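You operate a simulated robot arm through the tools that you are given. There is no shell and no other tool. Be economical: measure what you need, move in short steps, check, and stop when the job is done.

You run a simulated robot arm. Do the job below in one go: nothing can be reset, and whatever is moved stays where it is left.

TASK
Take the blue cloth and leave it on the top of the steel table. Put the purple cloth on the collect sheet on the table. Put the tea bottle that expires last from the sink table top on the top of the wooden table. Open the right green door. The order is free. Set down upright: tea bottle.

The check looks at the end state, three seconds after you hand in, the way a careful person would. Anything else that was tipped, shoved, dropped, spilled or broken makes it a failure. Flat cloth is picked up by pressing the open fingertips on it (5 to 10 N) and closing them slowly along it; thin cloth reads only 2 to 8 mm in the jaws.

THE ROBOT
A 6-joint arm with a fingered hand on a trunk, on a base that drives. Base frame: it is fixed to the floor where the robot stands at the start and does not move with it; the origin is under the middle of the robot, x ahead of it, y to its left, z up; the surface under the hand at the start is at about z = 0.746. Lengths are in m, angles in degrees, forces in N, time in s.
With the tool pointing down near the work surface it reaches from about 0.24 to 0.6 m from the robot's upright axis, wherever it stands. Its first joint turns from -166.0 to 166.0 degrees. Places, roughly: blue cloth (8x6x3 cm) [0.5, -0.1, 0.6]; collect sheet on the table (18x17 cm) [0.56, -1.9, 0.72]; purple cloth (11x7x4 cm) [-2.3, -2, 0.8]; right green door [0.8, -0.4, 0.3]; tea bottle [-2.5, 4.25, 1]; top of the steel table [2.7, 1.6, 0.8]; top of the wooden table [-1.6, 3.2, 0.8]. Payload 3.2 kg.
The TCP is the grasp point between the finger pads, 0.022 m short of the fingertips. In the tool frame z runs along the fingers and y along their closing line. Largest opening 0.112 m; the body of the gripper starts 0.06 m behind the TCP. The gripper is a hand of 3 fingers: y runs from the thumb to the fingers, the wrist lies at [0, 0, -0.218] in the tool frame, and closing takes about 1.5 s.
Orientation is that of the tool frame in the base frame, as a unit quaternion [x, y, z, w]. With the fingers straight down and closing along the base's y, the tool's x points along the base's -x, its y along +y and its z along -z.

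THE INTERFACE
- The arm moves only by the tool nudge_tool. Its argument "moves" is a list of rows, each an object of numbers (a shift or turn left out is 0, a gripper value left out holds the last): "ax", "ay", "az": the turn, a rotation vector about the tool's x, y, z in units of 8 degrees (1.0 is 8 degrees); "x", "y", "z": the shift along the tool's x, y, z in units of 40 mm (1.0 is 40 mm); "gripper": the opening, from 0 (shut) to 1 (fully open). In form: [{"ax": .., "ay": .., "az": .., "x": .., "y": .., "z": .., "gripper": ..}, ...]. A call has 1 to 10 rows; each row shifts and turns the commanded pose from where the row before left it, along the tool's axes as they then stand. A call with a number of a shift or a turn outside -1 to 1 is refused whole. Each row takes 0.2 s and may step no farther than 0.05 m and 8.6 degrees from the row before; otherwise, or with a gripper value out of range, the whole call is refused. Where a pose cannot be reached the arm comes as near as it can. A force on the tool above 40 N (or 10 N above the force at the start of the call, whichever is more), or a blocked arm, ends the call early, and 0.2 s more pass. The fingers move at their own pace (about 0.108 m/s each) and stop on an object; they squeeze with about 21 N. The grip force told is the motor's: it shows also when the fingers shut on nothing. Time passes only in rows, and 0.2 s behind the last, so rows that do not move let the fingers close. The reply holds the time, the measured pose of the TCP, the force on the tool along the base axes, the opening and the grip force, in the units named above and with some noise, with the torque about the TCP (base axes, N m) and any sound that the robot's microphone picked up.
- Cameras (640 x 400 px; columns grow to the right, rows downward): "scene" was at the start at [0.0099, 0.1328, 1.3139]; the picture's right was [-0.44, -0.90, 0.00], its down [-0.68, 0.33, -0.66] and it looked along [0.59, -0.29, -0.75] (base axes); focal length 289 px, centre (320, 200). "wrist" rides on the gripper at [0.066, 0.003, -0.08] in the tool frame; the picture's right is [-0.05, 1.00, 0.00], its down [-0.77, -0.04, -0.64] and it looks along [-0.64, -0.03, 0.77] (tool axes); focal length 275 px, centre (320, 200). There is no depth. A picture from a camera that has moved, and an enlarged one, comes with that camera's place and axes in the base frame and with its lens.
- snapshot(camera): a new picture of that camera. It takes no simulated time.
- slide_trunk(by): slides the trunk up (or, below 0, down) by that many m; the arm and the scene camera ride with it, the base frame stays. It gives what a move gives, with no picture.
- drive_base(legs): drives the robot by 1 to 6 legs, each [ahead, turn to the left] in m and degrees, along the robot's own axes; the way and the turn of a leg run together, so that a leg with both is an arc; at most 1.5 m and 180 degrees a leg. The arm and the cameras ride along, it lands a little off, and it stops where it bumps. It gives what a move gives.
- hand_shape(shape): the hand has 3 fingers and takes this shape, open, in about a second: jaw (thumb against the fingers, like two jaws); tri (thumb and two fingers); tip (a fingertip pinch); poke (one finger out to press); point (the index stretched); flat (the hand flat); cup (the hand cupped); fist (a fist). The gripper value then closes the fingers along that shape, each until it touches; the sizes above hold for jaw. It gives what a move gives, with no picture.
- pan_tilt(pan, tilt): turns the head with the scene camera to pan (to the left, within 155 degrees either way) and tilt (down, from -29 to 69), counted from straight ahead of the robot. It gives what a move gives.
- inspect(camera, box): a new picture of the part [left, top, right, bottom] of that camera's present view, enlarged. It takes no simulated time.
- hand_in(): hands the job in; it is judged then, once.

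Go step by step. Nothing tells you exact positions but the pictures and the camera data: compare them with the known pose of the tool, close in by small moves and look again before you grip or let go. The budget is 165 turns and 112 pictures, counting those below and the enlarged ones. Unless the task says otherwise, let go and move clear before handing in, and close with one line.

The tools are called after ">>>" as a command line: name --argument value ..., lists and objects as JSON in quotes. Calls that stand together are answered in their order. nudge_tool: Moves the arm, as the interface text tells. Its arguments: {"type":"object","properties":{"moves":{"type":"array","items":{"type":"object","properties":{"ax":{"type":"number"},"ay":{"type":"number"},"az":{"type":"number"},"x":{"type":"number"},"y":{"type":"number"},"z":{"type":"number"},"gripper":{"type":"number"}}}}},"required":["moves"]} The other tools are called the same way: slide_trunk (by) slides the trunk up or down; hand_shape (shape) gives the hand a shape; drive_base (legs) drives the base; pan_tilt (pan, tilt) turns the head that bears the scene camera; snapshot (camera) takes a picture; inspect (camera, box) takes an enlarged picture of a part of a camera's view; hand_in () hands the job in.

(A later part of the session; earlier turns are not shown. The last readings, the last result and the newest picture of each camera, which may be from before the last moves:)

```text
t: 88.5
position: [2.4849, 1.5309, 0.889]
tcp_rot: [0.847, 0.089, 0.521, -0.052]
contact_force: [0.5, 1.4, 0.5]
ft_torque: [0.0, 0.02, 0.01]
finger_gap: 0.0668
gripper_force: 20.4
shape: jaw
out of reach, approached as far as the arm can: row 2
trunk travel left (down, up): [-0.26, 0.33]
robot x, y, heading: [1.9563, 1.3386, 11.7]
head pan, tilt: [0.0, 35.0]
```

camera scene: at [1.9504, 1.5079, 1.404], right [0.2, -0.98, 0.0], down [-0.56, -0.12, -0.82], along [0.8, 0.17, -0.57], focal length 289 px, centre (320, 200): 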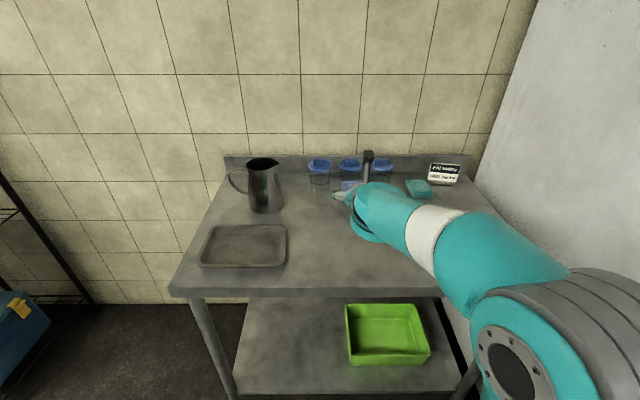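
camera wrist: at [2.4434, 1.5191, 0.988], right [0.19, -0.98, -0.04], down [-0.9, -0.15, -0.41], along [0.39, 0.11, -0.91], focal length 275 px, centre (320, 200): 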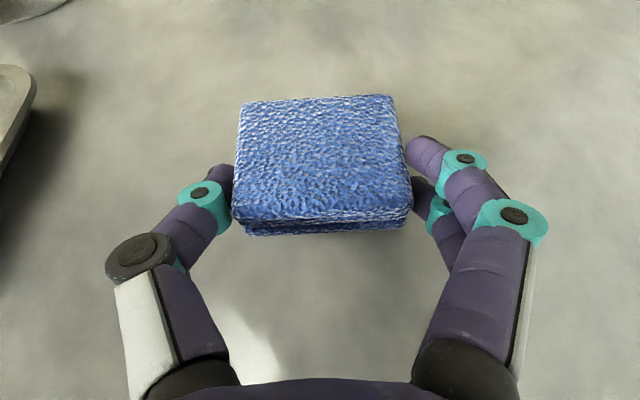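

The arm is at a reach limit, so I lower with the trunk in small steps.

>>> slide_trunk --by -0.012

>>> slide_trunk --by -0.006

>>> inspect --camera "wrist" --box '[160, 60, 500, 280]'

```text
t: 89.1
position: [2.4838, 1.5309, 0.8764]
tcp_rot: [0.848, 0.09, 0.52, -0.052]
contact_force: [-1.1, 0.3, 0.1]
ft_torque: [-0.02, -0.03, -0.02]
finger_gap: 0.0669
gripper_force: 20.7
shape: jaw
trunk travel left (down, up): [-0.248, 0.342]
robot x, y, heading: [1.9549, 1.3369, 11.6]
head pan, tilt: [0.0, 35.0]
```

```text
t: 89.7
position: [2.4843, 1.5313, 0.8736]
tcp_rot: [0.846, 0.09, 0.523, -0.053]
contact_force: [3.3, 0.5, 15.7]
ft_torque: [0.03, -0.23, 0.03]
finger_gap: 0.0667
gripper_force: 21.0
shape: jaw
trunk travel left (down, up): [-0.242, 0.348]
robot x, y, heading: [1.9578, 1.3397, 11.7]
head pan, tilt: [0.0, 35.0]
```

```text
1.82 times, centred on (330, 170) of wrist
camera zoom: at [2.4438, 1.5189, 0.969], right [0.19, -0.98, -0.04], down [-0.9, -0.16, -0.4], along [0.39, 0.11, -0.91], focal length 500 px, centre (302, 254)
```

zoom: 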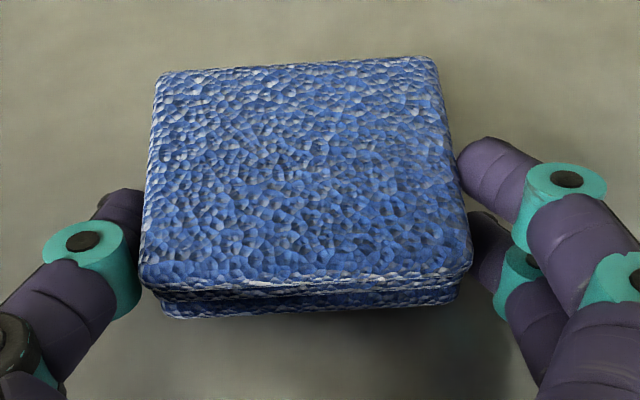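

Contact at 16 N: the cloth is on the table. Opening the fingers, then raising the trunk.

>>> nudge_tool --moves '[{"gripper": 0.75}, {"gripper": 1}, {}, {}]'

>>> slide_trunk --by 0.2

>>> snapshot --camera "wrist"

```text
t: 90.7
position: [2.4836, 1.5308, 0.8711]
tcp_rot: [0.847, 0.091, 0.521, -0.053]
contact_force: [-1.4, 3.7, 11.4]
ft_torque: [-0.62, -0.24, -0.02]
finger_gap: 0.1117
gripper_force: 0.1
shape: jaw
trunk travel left (down, up): [-0.242, 0.348]
robot x, y, heading: [1.9581, 1.3389, 11.4]
head pan, tilt: [0.0, 35.0]
```

```text
t: 92.8
position: [2.4848, 1.5312, 1.0705]
tcp_rot: [0.847, 0.09, 0.521, -0.052]
contact_force: [0.6, 0.0, -0.5]
ft_torque: [-0.02, -0.02, -0.01]
finger_gap: 0.1119
gripper_force: 0.1
shape: jaw
trunk travel left (down, up): [-0.442, 0.148]
robot x, y, heading: [1.9575, 1.3392, 11.5]
head pan, tilt: [0.0, 35.0]
```

```text
76 pictures are left
camera wrist: at [2.4446, 1.5193, 1.1666], right [0.19, -0.98, -0.04], down [-0.9, -0.16, -0.4], along [0.39, 0.11, -0.92], focal length 275 px, centre (320, 200)
```

wrist: 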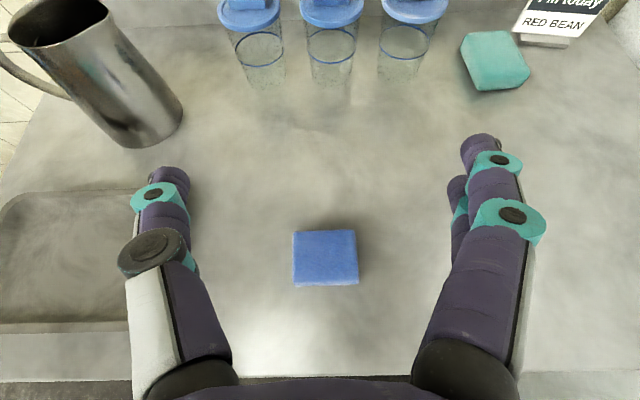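

Blue cloth placed. Next the tea bottle: I reverse out along a safe path toward the aisle on the far side of the counter.

>>> drive_base --legs '[[-0.3, 0], [0, 13], [-1.39, 0], [0, -18], [-0.9, 0]]'

>>> drive_base --legs '[[0, 90]]'

>>> pan_tilt --pan 10 --tilt 20

>>> snapshot --camera "scene"

```text
t: 107.5
position: [0.0543, 0.753, 1.0712]
tcp_rot: [0.851, 0.047, 0.523, -0.026]
contact_force: [0.3, -0.3, -0.4]
ft_torque: [-0.02, -0.02, 0.01]
finger_gap: 0.112
gripper_force: 0.1
shape: jaw
trunk travel left (down, up): [-0.442, 0.148]
robot x, y, heading: [-0.4906, 0.6155, 6.0]
head pan, tilt: [0.0, 35.0]
```

```text
t: 111.7
position: [-0.6258, 1.1583, 1.0711]
tcp_rot: [0.569, 0.634, 0.351, -0.388]
contact_force: [0.3, -0.2, -0.5]
ft_torque: [0.01, -0.01, 0.0]
finger_gap: 0.1122
gripper_force: 0.0
shape: jaw
trunk travel left (down, up): [-0.442, 0.148]
robot x, y, heading: [-0.489, 0.6137, 95.8]
head pan, tilt: [0.0, 35.0]
```

```text
t: 112.5
position: [-0.6258, 1.1587, 1.0706]
tcp_rot: [0.57, 0.633, 0.353, -0.387]
contact_force: [-0.2, 0.1, -0.4]
ft_torque: [0.0, -0.02, 0.01]
finger_gap: 0.1121
gripper_force: 0.0
shape: jaw
trunk travel left (down, up): [-0.442, 0.148]
robot x, y, heading: [-0.4875, 0.61, 95.6]
head pan, tilt: [10.0, 20.0]
```

```text
75 pictures are left
camera scene: at [-0.6746, 0.6276, 1.4498], right [0.96, 0.27, 0.0], down [0.09, -0.33, -0.94], along [-0.25, 0.9, -0.34], focal length 289 px, centre (320, 200)
```

scene: 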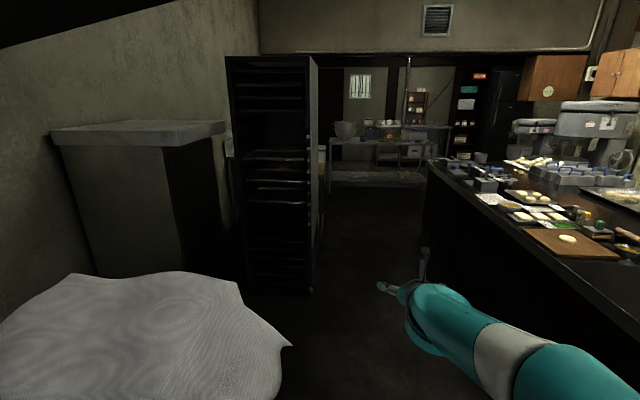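

>>> drive_base --legs '[[0, 2.5], [1.5, 0], [0.45, 0]]'

>>> pan_tilt --pan 30 --tilt 25

>>> snapshot --camera "scene"

```text
t: 122.5
position: [-0.9369, 3.0321, 1.0703]
tcp_rot: [0.55, 0.651, 0.34, -0.398]
contact_force: [-0.5, 0.2, -0.8]
ft_torque: [0.0, -0.02, 0.01]
finger_gap: 0.1119
gripper_force: 0.0
shape: jaw
trunk travel left (down, up): [-0.442, 0.148]
robot x, y, heading: [-0.7656, 2.4922, 99.4]
head pan, tilt: [10.0, 20.0]
```

```text
t: 123.3
position: [-0.9356, 3.031, 1.0709]
tcp_rot: [0.55, 0.651, 0.34, -0.398]
contact_force: [-0.3, 0.4, 0.1]
ft_torque: [0.0, 0.01, -0.05]
finger_gap: 0.1119
gripper_force: 0.2
shape: jaw
trunk travel left (down, up): [-0.442, 0.148]
robot x, y, heading: [-0.7651, 2.4974, 99.1]
head pan, tilt: [30.0, 25.0]
```

```text
74 pictures are left
camera scene: at [-0.9795, 2.4828, 1.4418], right [0.77, 0.63, 0.0], down [0.27, -0.33, -0.91], along [-0.57, 0.7, -0.42], focal length 289 px, centre (320, 200)
```

scene: 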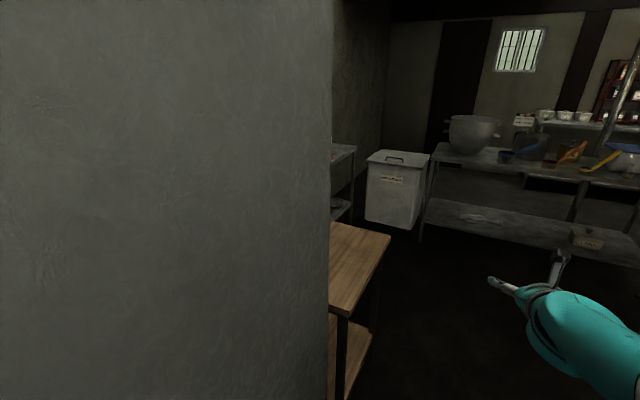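

>>> drive_base --legs '[[1.45, 0], [0, 75]]'

>>> pan_tilt --pan 10 --tilt 25

>>> snapshot --camera "scene"

```text
t: 133.7
position: [-1.5804, 3.91, 1.0712]
tcp_rot: [0.041, 0.851, 0.028, -0.522]
contact_force: [0.0, -0.5, 0.5]
ft_torque: [-0.04, 0.01, 0.01]
finger_gap: 0.1118
gripper_force: 0.1
shape: jaw
trunk travel left (down, up): [-0.442, 0.148]
robot x, y, heading: [-1.0159, 3.9288, 174.1]
head pan, tilt: [30.0, 25.0]
```

```text
t: 134.5
position: [-1.581, 3.9113, 1.0704]
tcp_rot: [0.04, 0.851, 0.027, -0.523]
contact_force: [0.1, -0.9, 0.2]
ft_torque: [-0.01, 0.02, -0.01]
finger_gap: 0.1118
gripper_force: 0.0
shape: jaw
trunk travel left (down, up): [-0.442, 0.148]
robot x, y, heading: [-1.019, 3.9325, 174.1]
head pan, tilt: [10.0, 25.0]
```

```text
73 pictures are left
camera scene: at [-1.0686, 3.7576, 1.4418], right [-0.07, 1.0, 0.0], down [0.42, 0.03, -0.91], along [-0.9, -0.07, -0.42], focal length 289 px, centre (320, 200)
```

scene: 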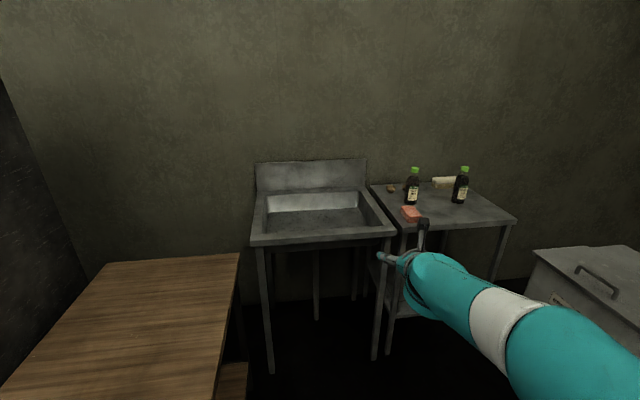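

Two tea bottles stand on the sink table top. I enlarge to read the labels.

>>> inspect --camera "scene" --box '[380, 155, 490, 225]'

```text
5.71 times, centred on (435, 190) of scene
camera zoom: at [-1.0686, 3.7576, 1.4418], right [-0.07, 1.0, 0.0], down [0.42, 0.03, -0.91], along [-0.9, -0.07, -0.42], focal length 1651 px, centre (-337, 257)
```

zoom: 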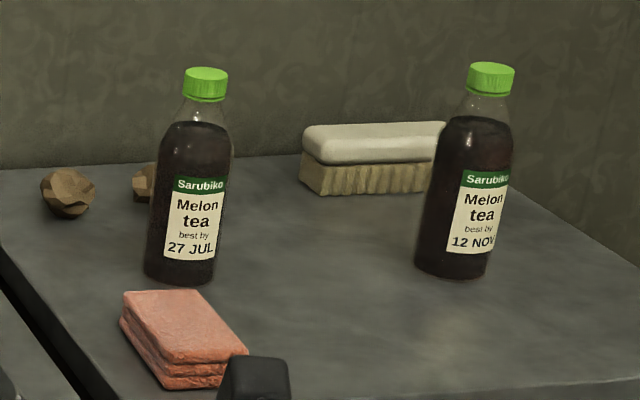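

The right bottle reads 12 NOV (the left 27 JUL), so I take the right one. I move in front of it.

>>> drive_base --legs '[[0, -24], [0.5, 0], [0, 30]]'

>>> pan_tilt --pan 0 --tilt 30

>>> snapshot --camera "scene"

>>> snapshot --camera "wrist"

```text
t: 140.2
position: [-2.0095, 4.1082, 1.0713]
tcp_rot: [-0.002, 0.852, 0.002, -0.523]
contact_force: [0.5, -0.3, 0.0]
ft_torque: [0.01, -0.04, -0.01]
finger_gap: 0.112
gripper_force: 0.2
shape: jaw
trunk travel left (down, up): [-0.442, 0.148]
robot x, y, heading: [-1.4512, 4.1913, 179.7]
head pan, tilt: [10.0, 25.0]
```

```text
t: 140.9
position: [-2.0096, 4.1086, 1.0714]
tcp_rot: [-0.003, 0.852, 0.001, -0.524]
contact_force: [-0.7, -0.5, 0.4]
ft_torque: [0.01, -0.01, -0.03]
finger_gap: 0.1122
gripper_force: 0.0
shape: jaw
trunk travel left (down, up): [-0.442, 0.148]
robot x, y, heading: [-1.4554, 4.1928, 180.2]
head pan, tilt: [0.0, 30.0]
```

```text
71 pictures are left
camera scene: at [-1.4843, 4.024, 1.4338], right [0.0, 1.0, 0.0], down [0.5, 0.0, -0.87], along [-0.87, 0.0, -0.5], focal length 289 px, centre (320, 200)
```

scene: 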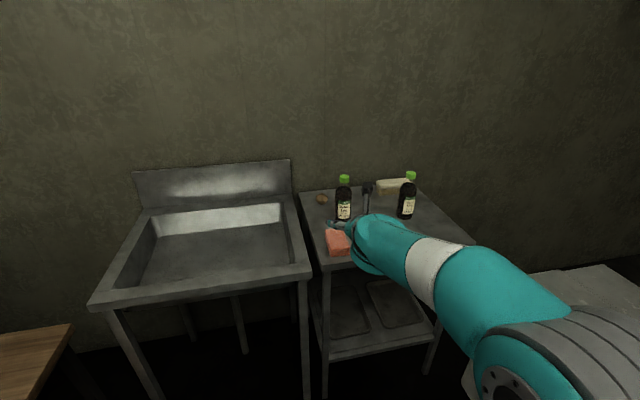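

```text
70 pictures are left
camera wrist: at [-1.9671, 4.1108, 1.1667], right [0.02, 1.0, -0.04], down [0.92, -0.03, -0.4], along [-0.4, -0.03, -0.92], focal length 275 px, centre (320, 200)
```

wrist: 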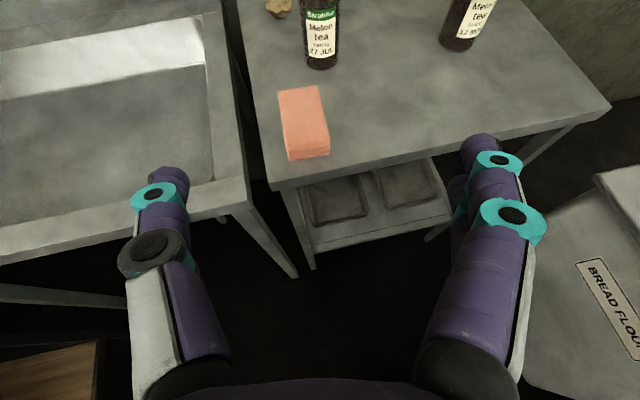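

Bottle at about (-2.43, 4.35), base z≈0.83, height 0.18; a flour bin sits to the right, so I'll stay left and reach sideways with the arm. Raise the trunk first for clearance.

>>> slide_trunk --by 0.12

>>> drive_base --legs '[[0, 22], [0.22, 0], [0, -22]]'

>>> nudge_tool --moves '[{"y": 1}, {"y": 1}, {"y": 1}, {"y": 1}]'

>>> snapshot --camera "wrist"

>>> pan_tilt --pan 0 --tilt 45

>>> snapshot --camera "scene"

```text
t: 142.4
position: [-2.0096, 4.1078, 1.1902]
tcp_rot: [-0.003, 0.852, 0.001, -0.523]
contact_force: [0.9, 0.7, 0.7]
ft_torque: [-0.02, 0.04, 0.02]
finger_gap: 0.112
gripper_force: 0.1
shape: jaw
trunk travel left (down, up): [-0.562, 0.028]
robot x, y, heading: [-1.4509, 4.1857, 179.7]
head pan, tilt: [0.0, 30.0]
```

```text
t: 146.5
position: [-2.2124, 4.016, 1.1907]
tcp_rot: [-0.009, 0.852, -0.003, -0.523]
contact_force: [0.1, 0.2, 0.6]
ft_torque: [0.01, 0.02, -0.03]
finger_gap: 0.112
gripper_force: 0.1
shape: jaw
trunk travel left (down, up): [-0.562, 0.028]
robot x, y, heading: [-1.6541, 4.1031, -179.4]
head pan, tilt: [0.0, 30.0]
```

```text
t: 147.5
position: [-2.2101, 4.136, 1.1835]
tcp_rot: [-0.019, 0.859, 0.002, -0.512]
contact_force: [-0.4, -1.3, 0.4]
ft_torque: [-0.02, -0.05, 0.0]
finger_gap: 0.1119
gripper_force: 0.1
shape: jaw
out of reach, approached as far as the arm can: row 2, 3, 4
trunk travel left (down, up): [-0.562, 0.028]
robot x, y, heading: [-1.6563, 4.1054, -179.2]
head pan, tilt: [0.0, 30.0]
```

```text
69 pictures are left
camera wrist: at [-2.1704, 4.1369, 1.2805], right [0.0, 1.0, -0.02], down [0.93, 0.0, -0.38], along [-0.38, -0.02, -0.93], focal length 275 px, centre (320, 200)
```

wrist: 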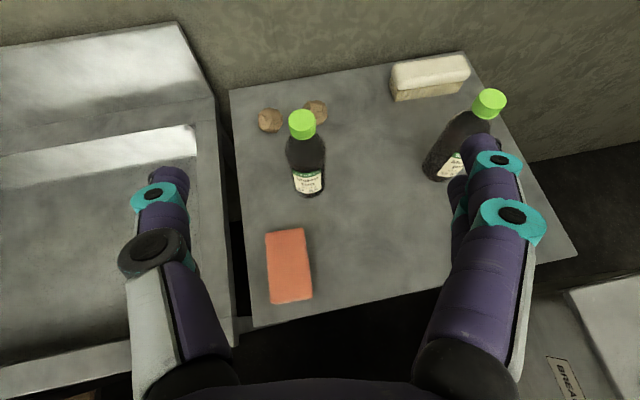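

```text
t: 148.2
position: [-2.2094, 4.1335, 1.1833]
tcp_rot: [-0.021, 0.859, 0.004, -0.512]
contact_force: [0.8, -0.5, -0.4]
ft_torque: [0.0, 0.01, 0.0]
finger_gap: 0.1121
gripper_force: 0.1
shape: jaw
trunk travel left (down, up): [-0.562, 0.028]
robot x, y, heading: [-1.6584, 4.107, -178.7]
head pan, tilt: [0.0, 45.0]
```

```text
68 pictures are left
camera scene: at [-1.6768, 3.9406, 1.5313], right [-0.01, 1.0, 0.0], down [0.71, 0.01, -0.71], along [-0.71, -0.01, -0.71], focal length 289 px, centre (320, 200)
```

scene: 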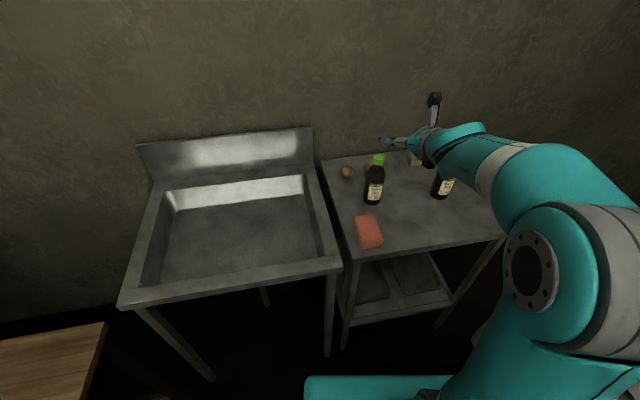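

The wrist limits sideways reach, so I'll instead turn the base about 17° right to aim the hand at the 12 NOV bottle.

>>> drive_base --legs '[[0, -17]]'

>>> slide_trunk --by -0.2

>>> snapshot --camera "wrist"

>>> snapshot --camera "scene"

```text
t: 149.6
position: [-2.1794, 4.2916, 1.1848]
tcp_rot: [0.117, 0.85, 0.072, -0.508]
contact_force: [-0.2, -0.7, -0.4]
ft_torque: [-0.02, 0.0, 0.01]
finger_gap: 0.1119
gripper_force: 0.0
shape: jaw
trunk travel left (down, up): [-0.562, 0.028]
robot x, y, heading: [-1.661, 4.1056, 164.2]
head pan, tilt: [0.0, 45.0]
```

```text
t: 151.8
position: [-2.1781, 4.2919, 0.9849]
tcp_rot: [0.115, 0.85, 0.071, -0.509]
contact_force: [0.4, 0.8, 0.1]
ft_torque: [0.02, -0.04, 0.02]
finger_gap: 0.1119
gripper_force: 0.1
shape: jaw
trunk travel left (down, up): [-0.362, 0.228]
robot x, y, heading: [-1.6611, 4.1062, 164.0]
head pan, tilt: [0.0, 45.0]
```

```text
67 pictures are left
camera wrist: at [-2.1396, 4.283, 1.0813], right [0.29, 0.96, -0.04], down [0.88, -0.28, -0.38], along [-0.37, 0.08, -0.92], focal length 275 px, centre (320, 200)
```

wrist: 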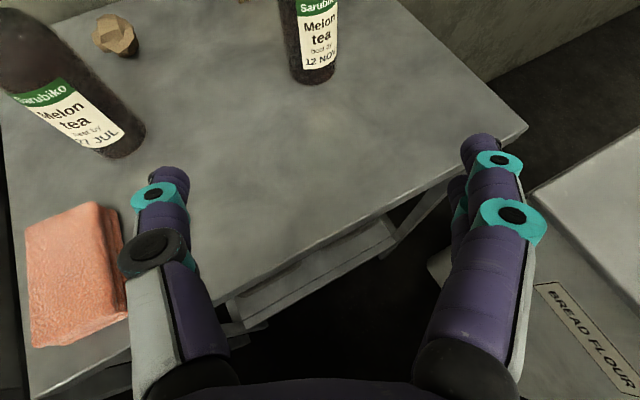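

```text
66 pictures are left
camera scene: at [-1.7235, 3.953, 1.3312], right [0.27, 0.96, 0.0], down [0.68, -0.19, -0.71], along [-0.68, 0.19, -0.71], focal length 289 px, centre (320, 200)
```

scene: 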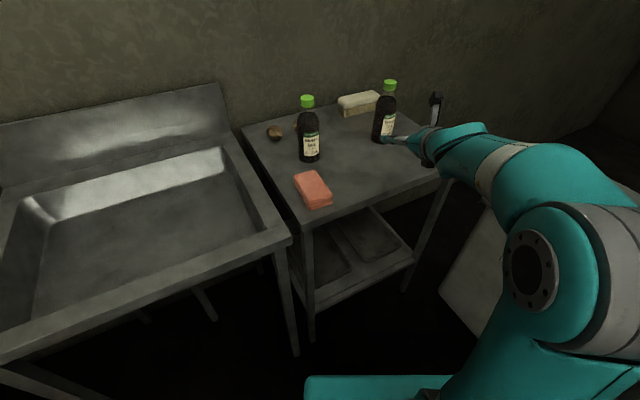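

>>> slide_trunk --by -0.07

>>> nudge_tool --moves '[{"z": 0.8, "x": 0.42}, {"z": 0.8, "x": 0.42}, {"z": 0.8, "x": 0.42}]'

>>> snapshot --camera "wrist"

```text
t: 152.8
position: [-2.1799, 4.2916, 0.9139]
tcp_rot: [0.117, 0.85, 0.072, -0.509]
contact_force: [0.1, -0.6, 0.7]
ft_torque: [0.0, 0.01, -0.01]
finger_gap: 0.112
gripper_force: 0.0
shape: jaw
trunk travel left (down, up): [-0.292, 0.298]
robot x, y, heading: [-1.6578, 4.109, 164.2]
head pan, tilt: [0.0, 45.0]
```

```text
t: 153.6
position: [-2.2841, 4.3212, 0.9128]
tcp_rot: [0.116, 0.85, 0.072, -0.509]
contact_force: [0.5, -0.4, 0.1]
ft_torque: [-0.03, -0.04, 0.0]
finger_gap: 0.1118
gripper_force: 0.0
shape: jaw
trunk travel left (down, up): [-0.292, 0.298]
robot x, y, heading: [-1.6567, 4.1067, 164.1]
head pan, tilt: [0.0, 45.0]
```

```text
65 pictures are left
camera wrist: at [-2.244, 4.3126, 1.0105], right [0.29, 0.96, -0.04], down [0.88, -0.28, -0.38], along [-0.37, 0.08, -0.92], focal length 275 px, centre (320, 200)
```

wrist: 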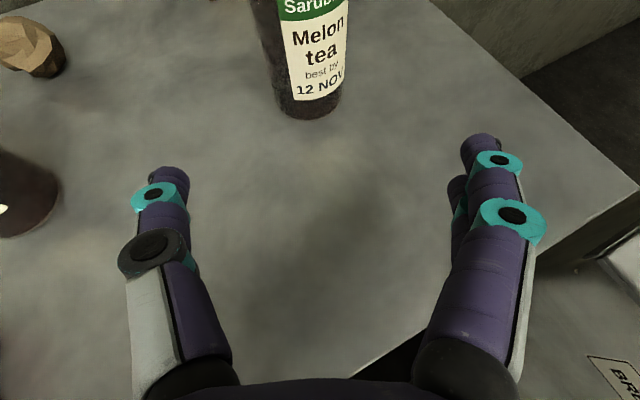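

>>> nudge_tool --moves '[{"z": 0.77, "x": 0.39}, {"z": 0.77, "x": 0.39}, {"z": 0.77, "x": 0.39}]'

>>> snapshot --camera "wrist"

```text
t: 154.4
position: [-2.385, 4.3492, 0.9095]
tcp_rot: [0.117, 0.851, 0.072, -0.508]
contact_force: [0.0, -0.4, 0.3]
ft_torque: [0.01, -0.02, -0.01]
finger_gap: 0.1118
gripper_force: 0.1
shape: jaw
trunk travel left (down, up): [-0.292, 0.298]
robot x, y, heading: [-1.6573, 4.1049, 164.2]
head pan, tilt: [0.0, 45.0]
```

```text
64 pictures are left
camera wrist: at [-2.3452, 4.3412, 1.0069], right [0.29, 0.96, -0.04], down [0.88, -0.28, -0.38], along [-0.37, 0.08, -0.93], focal length 275 px, centre (320, 200)
```

wrist: 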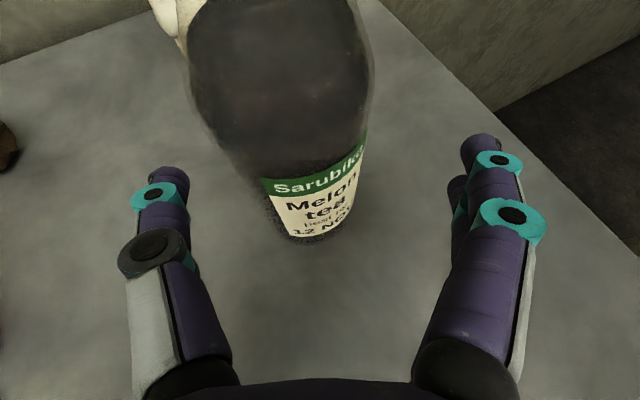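

>>> nudge_tool --moves '[{"z": 0.6, "x": 0.28}, {}, {"gripper": 0.7}, {"gripper": 0.4}, {"gripper": 0.2}, {"gripper": 0}, {}, {}, {}]'

>>> snapshot --camera "wrist"

```text
t: 156.4
position: [-2.3905, 4.3514, 0.9093]
tcp_rot: [0.116, 0.849, 0.072, -0.51]
contact_force: [0.5, 0.0, 0.0]
ft_torque: [-0.02, -0.02, 0.03]
finger_gap: 0.0482
gripper_force: 21.0
shape: jaw
out of reach, approached as far as the arm can: row 1
trunk travel left (down, up): [-0.292, 0.298]
robot x, y, heading: [-1.6567, 4.1072, 163.8]
head pan, tilt: [0.0, 45.0]
```

```text
63 pictures are left
camera wrist: at [-2.3525, 4.3434, 1.0066], right [0.29, 0.96, -0.04], down [0.88, -0.28, -0.38], along [-0.37, 0.08, -0.92], focal length 275 px, centre (320, 200)
```

wrist: 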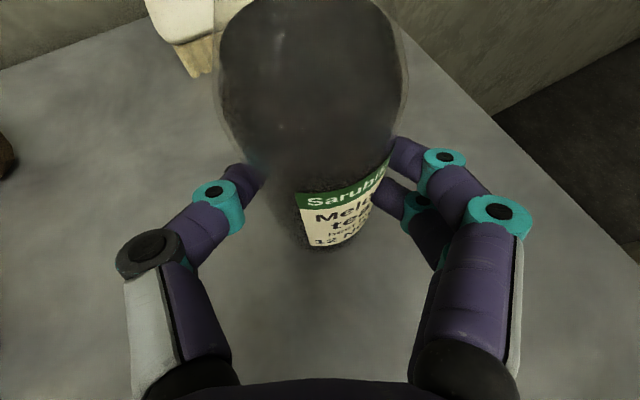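

The grip is on the near side of the bottle; I'll open, drive 2.5 cm closer, and regrip deeper.

>>> nudge_tool --moves '[{"gripper": 0.5}, {"gripper": 1}, {}, {}]'

>>> drive_base --legs '[[0.028, 0]]'

>>> snapshot --camera "wrist"

```text
t: 157.4
position: [-2.391, 4.3514, 0.9091]
tcp_rot: [0.117, 0.849, 0.072, -0.51]
contact_force: [-0.5, -0.5, 0.2]
ft_torque: [0.03, 0.0, 0.01]
finger_gap: 0.1118
gripper_force: 0.1
shape: jaw
trunk travel left (down, up): [-0.292, 0.298]
robot x, y, heading: [-1.6594, 4.1058, 164.3]
head pan, tilt: [0.0, 45.0]
```

```text
t: 158.2
position: [-2.419, 4.3574, 0.9096]
tcp_rot: [0.116, 0.85, 0.071, -0.509]
contact_force: [0.4, -0.1, -0.3]
ft_torque: [-0.01, 0.0, 0.0]
finger_gap: 0.112
gripper_force: 0.0
shape: jaw
trunk travel left (down, up): [-0.292, 0.298]
robot x, y, heading: [-1.6877, 4.1151, 164.0]
head pan, tilt: [0.0, 45.0]
```

```text
62 pictures are left
camera wrist: at [-2.379, 4.3504, 1.0068], right [0.29, 0.96, -0.04], down [0.88, -0.28, -0.38], along [-0.37, 0.08, -0.92], focal length 275 px, centre (320, 200)
```

wrist: 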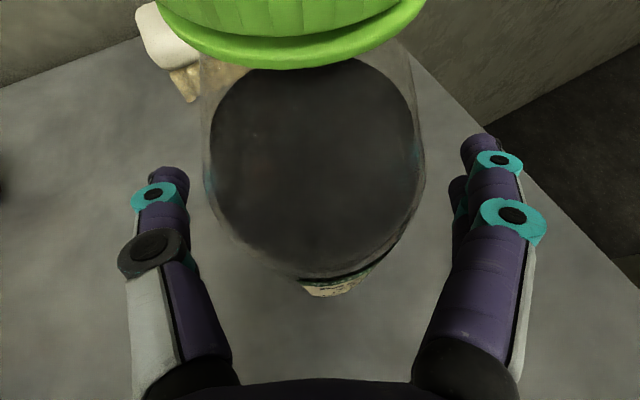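

Cap is close to the camera but clear. Closing now.

>>> nudge_tool --moves '[{"gripper": 0.7}, {"gripper": 0.4}, {"gripper": 0.2}, {"gripper": 0}, {}, {}, {}]'

```text
t: 159.8
position: [-2.419, 4.3596, 0.9107]
tcp_rot: [0.117, 0.85, 0.072, -0.509]
contact_force: [-2.3, -0.2, 0.4]
ft_torque: [-0.01, 0.01, -0.04]
finger_gap: 0.0498
gripper_force: 20.9
shape: jaw
trunk travel left (down, up): [-0.292, 0.298]
robot x, y, heading: [-1.682, 4.1145, 163.9]
head pan, tilt: [0.0, 45.0]
```

>>> slide_trunk --by 0.05

>>> snapshot --camera "scene"

>>> snapshot --camera "wrist"

```text
t: 160.8
position: [-2.4187, 4.3596, 0.9599]
tcp_rot: [0.116, 0.851, 0.071, -0.508]
contact_force: [0.2, -0.9, -4.4]
ft_torque: [0.0, 0.0, 0.02]
finger_gap: 0.0486
gripper_force: 21.4
shape: jaw
trunk travel left (down, up): [-0.342, 0.248]
robot x, y, heading: [-1.6868, 4.114, 164.0]
head pan, tilt: [0.0, 45.0]
```

```text
61 pictures are left
camera scene: at [-1.7508, 3.9607, 1.3112], right [0.27, 0.96, 0.0], down [0.68, -0.19, -0.71], along [-0.68, 0.19, -0.71], focal length 289 px, centre (320, 200)
```

scene: 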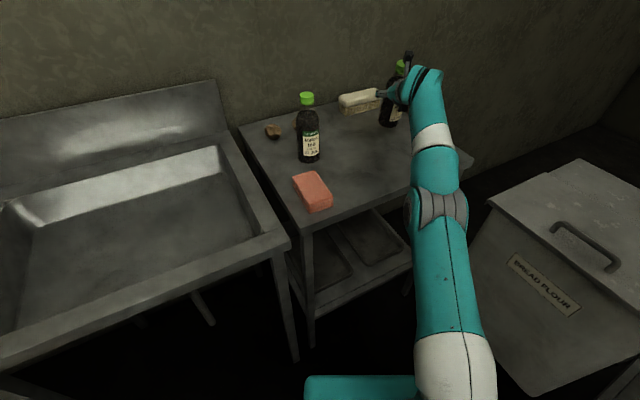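

```text
60 pictures are left
camera wrist: at [-2.3797, 4.3507, 1.0561], right [0.29, 0.96, -0.04], down [0.88, -0.28, -0.38], along [-0.37, 0.08, -0.92], focal length 275 px, centre (320, 200)
```

wrist: 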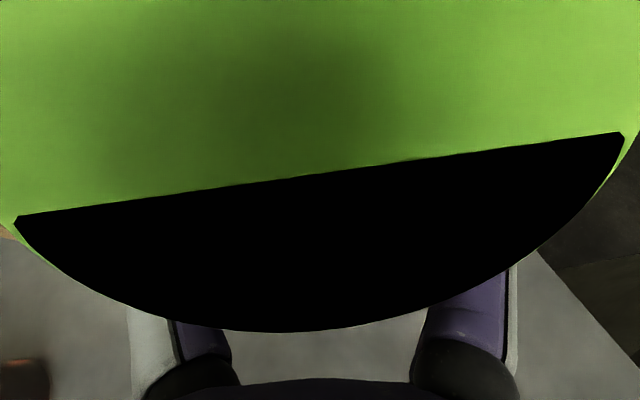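

>>> inspect --camera "scene" --box '[350, 40, 460, 150]'

```text
3.64 times, centred on (405, 95) of scene
camera zoom: at [-1.7508, 3.9607, 1.3112], right [0.27, 0.96, 0.0], down [0.68, -0.19, -0.71], along [-0.68, 0.19, -0.71], focal length 1051 px, centre (11, 582)
```

zoom: 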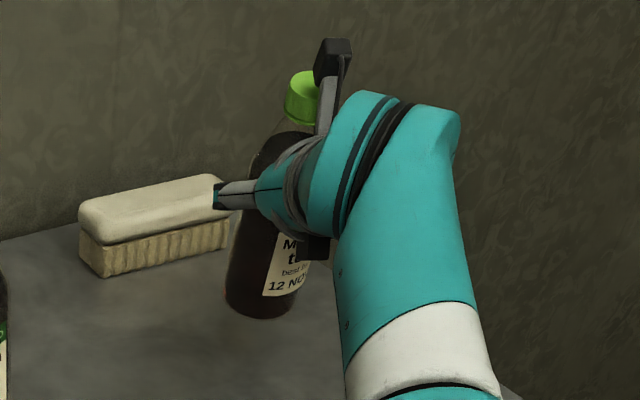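

The bottle is held but leans toward the hand; I'll correct that with hand pitch when placing. Raise, back up and turn to the wooden table.

>>> slide_trunk --by 0.15

>>> drive_base --legs '[[-0.33, 0], [0, 92]]'

>>> pan_tilt --pan 0 --tilt 40

>>> snapshot --camera "scene"

>>> snapshot --camera "wrist"

```text
t: 162.5
position: [-2.4203, 4.3588, 1.1078]
tcp_rot: [0.116, 0.85, 0.072, -0.509]
contact_force: [0.4, -0.4, -4.9]
ft_torque: [0.02, -0.01, -0.02]
finger_gap: 0.0485
gripper_force: 21.2
shape: jaw
trunk travel left (down, up): [-0.492, 0.098]
robot x, y, heading: [-1.6851, 4.1135, 164.2]
head pan, tilt: [0.0, 45.0]
```

```text
t: 168.6
position: [-1.6142, 3.2864, 1.1094]
tcp_rot: [-0.518, 0.685, -0.308, -0.411]
contact_force: [0.4, -0.5, -4.9]
ft_torque: [-0.01, 0.0, -0.02]
finger_gap: 0.0481
gripper_force: 21.6
shape: jaw
trunk travel left (down, up): [-0.492, 0.098]
robot x, y, heading: [-1.3662, 4.0212, -106.1]
head pan, tilt: [0.0, 45.0]
```

```text
t: 169.2
position: [-1.6135, 3.2859, 1.1093]
tcp_rot: [-0.517, 0.685, -0.308, -0.411]
contact_force: [-0.4, 0.5, -3.6]
ft_torque: [-0.03, -0.04, 0.0]
finger_gap: 0.0483
gripper_force: 20.9
shape: jaw
trunk travel left (down, up): [-0.492, 0.098]
robot x, y, heading: [-1.3626, 4.0194, -106.1]
head pan, tilt: [0.0, 40.0]
```

```text
58 pictures are left
camera scene: at [-1.2124, 3.9508, 1.4684], right [-0.96, 0.28, 0.0], down [0.18, 0.62, -0.77], along [-0.21, -0.74, -0.64], focal length 289 px, centre (320, 200)
```

scene: 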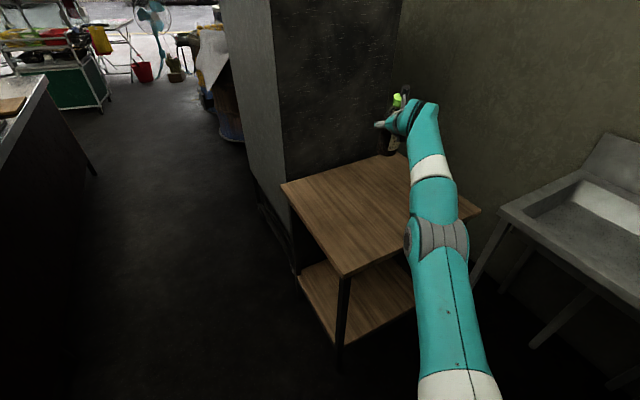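

```text
57 pictures are left
camera wrist: at [-1.6051, 3.325, 1.2061], right [-0.95, 0.3, -0.04], down [0.29, 0.88, -0.38], along [-0.08, -0.37, -0.92], focal length 275 px, centre (320, 200)
```

wrist: 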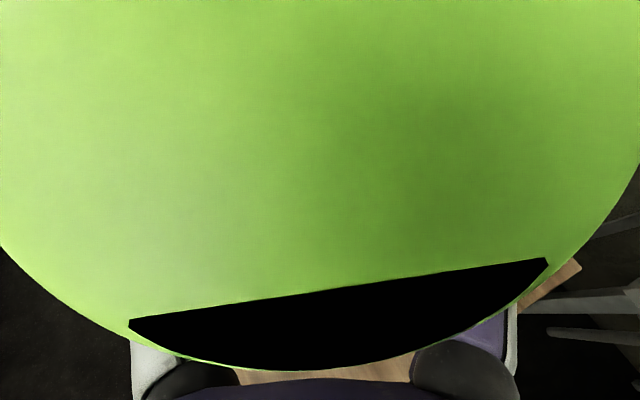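

The bottle is above the middle of the wooden table (edges about x -1.9…-1.35, y 3.0…3.5). I pull in slightly and pitch the hand down ~11° to make the bottle upright.

>>> nudge_tool --moves '[{"z": -0.55, "x": -0.29}, {"z": -0.55, "x": -0.29}, {"ay": -0.7}, {"ay": -0.7}, {}]'

>>> inspect --camera "scene" --box '[340, 60, 460, 180]'

```text
t: 170.4
position: [-1.5991, 3.3336, 1.1089]
tcp_rot: [-0.545, 0.721, -0.256, -0.342]
contact_force: [-0.4, 0.4, -4.0]
ft_torque: [-0.01, -0.03, 0.0]
finger_gap: 0.0479
gripper_force: 21.2
shape: jaw
out of reach, approached as far as the arm can: row 1
trunk travel left (down, up): [-0.492, 0.098]
robot x, y, heading: [-1.3643, 4.02, -106.0]
head pan, tilt: [0.0, 40.0]
```

```text
3.33 times, centred on (400, 120) of scene
camera zoom: at [-1.2122, 3.9512, 1.4685], right [-0.96, 0.28, 0.0], down [0.18, 0.62, -0.77], along [-0.21, -0.74, -0.64], focal length 963 px, centre (53, 467)
```

zoom: 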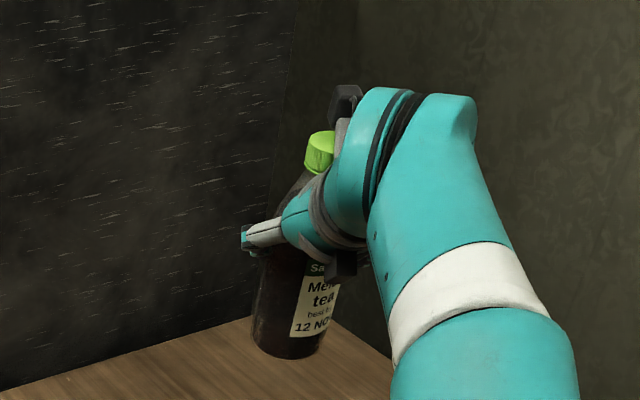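

The bottle now looks upright. Lowering with the trunk.

>>> slide_trunk --by -0.18

>>> inspect --camera "scene" --box '[320, 60, 480, 220]'

```text
t: 172.4
position: [-1.5997, 3.3341, 0.9296]
tcp_rot: [-0.545, 0.722, -0.256, -0.342]
contact_force: [0.0, 0.0, -4.4]
ft_torque: [0.0, 0.02, -0.03]
finger_gap: 0.0479
gripper_force: 21.2
shape: jaw
trunk travel left (down, up): [-0.312, 0.278]
robot x, y, heading: [-1.3605, 4.0193, -106.1]
head pan, tilt: [0.0, 40.0]
```

```text
2.50 times, centred on (400, 140) of scene
camera zoom: at [-1.2124, 3.9509, 1.2885], right [-0.96, 0.28, 0.0], down [0.18, 0.62, -0.77], along [-0.21, -0.74, -0.64], focal length 722 px, centre (120, 350)
```

zoom: 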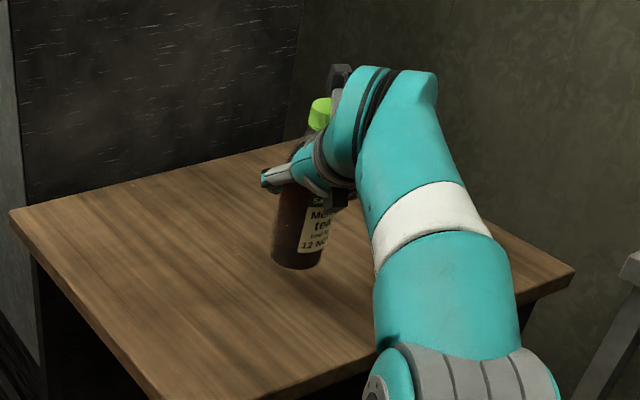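

>>> slide_trunk --by -0.02

>>> slide_trunk --by -0.012

>>> slide_trunk --by -0.008

```text
t: 173.1
position: [-1.599, 3.3342, 0.9094]
tcp_rot: [-0.545, 0.721, -0.257, -0.342]
contact_force: [-0.1, -0.3, -5.2]
ft_torque: [-0.02, 0.04, 0.0]
finger_gap: 0.0481
gripper_force: 21.4
shape: jaw
trunk travel left (down, up): [-0.292, 0.298]
robot x, y, heading: [-1.3669, 4.0191, -106.0]
head pan, tilt: [0.0, 40.0]
```

```text
t: 173.7
position: [-1.5989, 3.3341, 0.8983]
tcp_rot: [-0.544, 0.722, -0.255, -0.343]
contact_force: [0.1, 1.0, -4.6]
ft_torque: [-0.01, 0.0, -0.05]
finger_gap: 0.048
gripper_force: 21.1
shape: jaw
trunk travel left (down, up): [-0.28, 0.31]
robot x, y, heading: [-1.3676, 4.0208, -106.0]
head pan, tilt: [0.0, 40.0]
```

```text
t: 174.2
position: [-1.5992, 3.3335, 0.8897]
tcp_rot: [-0.546, 0.721, -0.256, -0.342]
contact_force: [0.5, 0.6, -3.6]
ft_torque: [-0.02, 0.02, 0.0]
finger_gap: 0.0478
gripper_force: 21.2
shape: jaw
trunk travel left (down, up): [-0.272, 0.318]
robot x, y, heading: [-1.365, 4.0202, -106.1]
head pan, tilt: [0.0, 40.0]
```

>>> slide_trunk --by -0.008

>>> inspect --camera "scene" --box '[320, 60, 480, 220]'

```text
t: 174.8
position: [-1.5993, 3.334, 0.8817]
tcp_rot: [-0.545, 0.721, -0.256, -0.342]
contact_force: [0.6, -0.5, -3.7]
ft_torque: [0.0, 0.02, 0.05]
finger_gap: 0.0479
gripper_force: 21.3
shape: jaw
trunk travel left (down, up): [-0.264, 0.326]
robot x, y, heading: [-1.3631, 4.0209, -106.1]
head pan, tilt: [0.0, 40.0]
```

```text
2.50 times, centred on (400, 140) of scene
camera zoom: at [-1.2124, 3.9509, 1.2404], right [-0.96, 0.28, 0.0], down [0.18, 0.62, -0.77], along [-0.21, -0.74, -0.64], focal length 722 px, centre (120, 350)
```

zoom: 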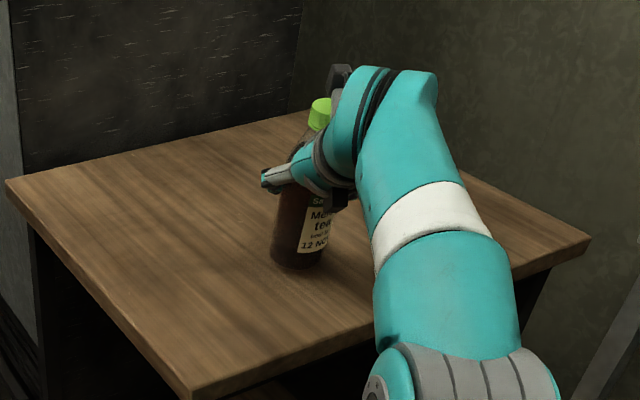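

>>> slide_trunk --by -0.008

>>> slide_trunk --by -0.006

>>> slide_trunk --by -0.005

```text
t: 175.4
position: [-1.5992, 3.3345, 0.8744]
tcp_rot: [-0.544, 0.721, -0.257, -0.344]
contact_force: [-0.8, -3.0, 3.5]
ft_torque: [-0.04, 0.06, 0.01]
finger_gap: 0.0478
gripper_force: 21.2
shape: jaw
trunk travel left (down, up): [-0.256, 0.334]
robot x, y, heading: [-1.363, 4.0226, -106.0]
head pan, tilt: [0.0, 40.0]
```

```text
t: 175.9
position: [-1.5989, 3.335, 0.8703]
tcp_rot: [-0.544, 0.72, -0.257, -0.346]
contact_force: [-2.2, -5.9, 16.7]
ft_torque: [-0.11, 0.11, 0.03]
finger_gap: 0.0481
gripper_force: 21.4
shape: jaw
trunk travel left (down, up): [-0.25, 0.34]
robot x, y, heading: [-1.3648, 4.0193, -106.2]
head pan, tilt: [0.0, 40.0]
```

```text
t: 176.6
position: [-1.5986, 3.334, 0.8701]
tcp_rot: [-0.543, 0.718, -0.26, -0.349]
contact_force: [-0.3, -1.4, 10.5]
ft_torque: [-0.04, 0.03, 0.0]
finger_gap: 0.0478
gripper_force: 21.4
shape: jaw
trunk travel left (down, up): [-0.245, 0.345]
robot x, y, heading: [-1.3632, 4.023, -106.2]
head pan, tilt: [0.0, 40.0]
stopped: the force on the tool passed its limit at 40 N (the readings are from after the stop); the commanded pose is now the measured one
```

>>> inspect --camera "scene" --box '[350, 70, 450, 180]'

>>> snapshot --camera "wrist"

```text
3.64 times, centred on (400, 125) of scene
camera zoom: at [-1.2116, 3.9526, 1.2215], right [-0.96, 0.28, 0.0], down [0.18, 0.62, -0.77], along [-0.21, -0.74, -0.64], focal length 1051 px, centre (29, 473)
```

zoom: 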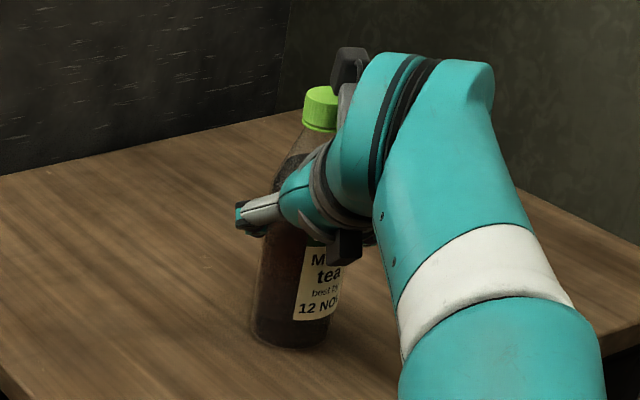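

```text
52 pictures are left
camera wrist: at [-1.5948, 3.3555, 0.9723], right [-0.95, 0.3, -0.03], down [0.3, 0.93, -0.21], along [-0.04, -0.21, -0.98], focal length 275 px, centre (320, 200)
```

wrist: 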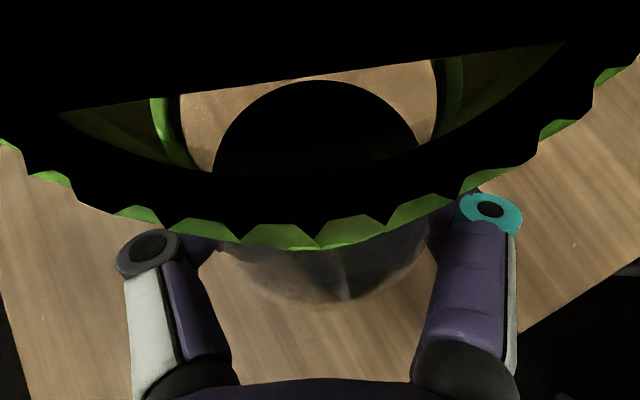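

Bottle is standing on the table. Open the fingers gently and retreat straight back by driving in reverse.

>>> nudge_tool --moves '[{"gripper": 0.5}, {"gripper": 0.7}, {"gripper": 1}, {}, {}]'

>>> inspect --camera "scene" --box '[350, 70, 450, 180]'

```text
t: 177.8
position: [-1.599, 3.3342, 0.8668]
tcp_rot: [-0.545, 0.718, -0.259, -0.346]
contact_force: [-0.2, -0.6, 0.6]
ft_torque: [0.05, 0.01, -0.02]
finger_gap: 0.1119
gripper_force: 0.0
shape: jaw
trunk travel left (down, up): [-0.245, 0.345]
robot x, y, heading: [-1.3642, 4.0234, -106.0]
head pan, tilt: [0.0, 40.0]
```

```text
3.64 times, centred on (400, 125) of scene
camera zoom: at [-1.2122, 3.9513, 1.2218], right [-0.96, 0.28, 0.0], down [0.18, 0.62, -0.77], along [-0.21, -0.74, -0.64], focal length 1051 px, centre (29, 473)
```

zoom: 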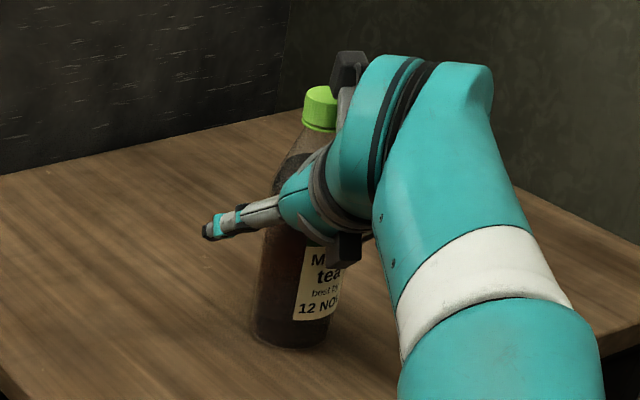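

>>> drive_base --legs '[[-0.2, 0]]'

>>> snapshot --camera "wrist"

>>> snapshot --camera "scene"

```text
t: 179.4
position: [-1.5432, 3.5282, 0.8657]
tcp_rot: [-0.544, 0.719, -0.258, -0.346]
contact_force: [0.6, 0.3, 0.1]
ft_torque: [-0.01, -0.03, -0.05]
finger_gap: 0.112
gripper_force: 0.0
shape: jaw
trunk travel left (down, up): [-0.245, 0.345]
robot x, y, heading: [-1.3069, 4.2202, -106.2]
head pan, tilt: [0.0, 40.0]
```

```text
50 pictures are left
camera wrist: at [-1.5396, 3.5485, 0.9694], right [-0.95, 0.3, -0.03], down [0.3, 0.93, -0.2], along [-0.03, -0.2, -0.98], focal length 275 px, centre (320, 200)
```

wrist: 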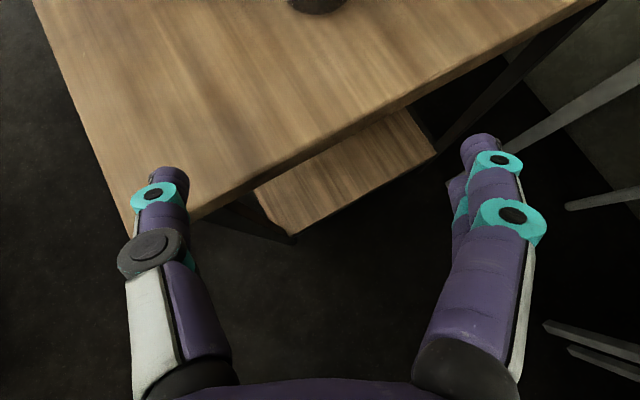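

```text
49 pictures are left
camera scene: at [-1.156, 4.1454, 1.2219], right [-0.96, 0.28, 0.0], down [0.18, 0.62, -0.77], along [-0.21, -0.74, -0.64], focal length 289 px, centre (320, 200)
```

scene: 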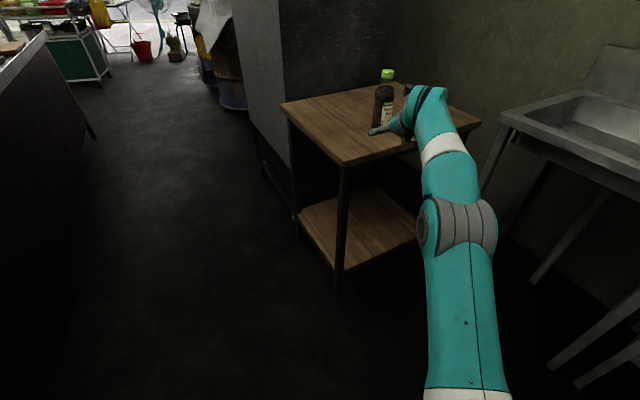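

The bottle stands upright on the wooden table. Now I tuck the arm somewhat and drive back down the aisle toward the purple cloth.

>>> slide_trunk --by 0.2

>>> nudge_tool --moves '[{"x": -0.75, "z": -0.6}, {"x": -0.75, "z": -0.6}, {"x": -0.75, "z": -0.6}, {"x": -0.75, "z": -0.6}, {"x": -0.75, "z": -0.6}, {"x": -0.75, "z": -0.6}]'

>>> drive_base --legs '[[0, 25]]'

```text
t: 181.6
position: [-1.5441, 3.5286, 1.0678]
tcp_rot: [-0.544, 0.719, -0.259, -0.347]
contact_force: [0.0, 0.2, 0.0]
ft_torque: [0.0, -0.03, 0.0]
finger_gap: 0.1116
gripper_force: 0.0
shape: jaw
trunk travel left (down, up): [-0.445, 0.145]
robot x, y, heading: [-1.3079, 4.2094, -106.2]
head pan, tilt: [0.0, 40.0]
```

```text
t: 183.0
position: [-1.485, 3.7456, 1.0194]
tcp_rot: [-0.544, 0.719, -0.258, -0.347]
contact_force: [0.0, 0.6, -0.9]
ft_torque: [-0.01, 0.01, -0.01]
finger_gap: 0.1122
gripper_force: 0.1
shape: jaw
trunk travel left (down, up): [-0.445, 0.145]
robot x, y, heading: [-1.3075, 4.2163, -106.3]
head pan, tilt: [0.0, 40.0]
```

```text
t: 184.7
position: [-1.2664, 3.7142, 1.0191]
tcp_rot: [0.687, -0.584, 0.328, 0.282]
contact_force: [-0.1, 0.0, 0.0]
ft_torque: [-0.01, 0.03, 0.01]
finger_gap: 0.1121
gripper_force: 0.0
shape: jaw
trunk travel left (down, up): [-0.445, 0.145]
robot x, y, heading: [-1.308, 4.2127, -80.9]
head pan, tilt: [0.0, 40.0]
```

>>> drive_base --legs '[[0, 16], [1.0, 0], [0, -14], [1.0, 0], [0, -4], [1.4, 0]]'

>>> pan_tilt --pan -25 --tilt 30

>>> snapshot --camera "scene"

```text
t: 203.6
position: [-0.5063, 0.4226, 1.0194]
tcp_rot: [0.677, -0.596, 0.322, 0.288]
contact_force: [-0.4, 0.3, 0.0]
ft_torque: [0.02, 0.01, -0.01]
finger_gap: 0.1117
gripper_force: 0.2
shape: jaw
trunk travel left (down, up): [-0.445, 0.145]
robot x, y, heading: [-0.53, 0.9234, -83.1]
head pan, tilt: [0.0, 40.0]
```

```text
t: 204.4
position: [-0.5071, 0.4215, 1.0198]
tcp_rot: [0.677, -0.596, 0.322, 0.288]
contact_force: [-0.3, 0.0, -0.2]
ft_torque: [-0.01, 0.02, 0.03]
finger_gap: 0.1118
gripper_force: 0.2
shape: jaw
trunk travel left (down, up): [-0.445, 0.145]
robot x, y, heading: [-0.5282, 0.9255, -83.2]
head pan, tilt: [-25.0, 30.0]
```

```text
48 pictures are left
camera scene: at [-0.399, 0.9172, 1.4372], right [-0.95, 0.31, 0.0], down [0.16, 0.48, -0.87], along [-0.27, -0.82, -0.5], focal length 289 px, centre (320, 200)
```

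scene: 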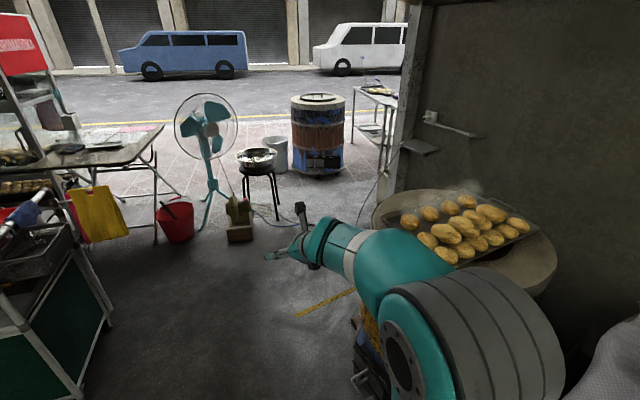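

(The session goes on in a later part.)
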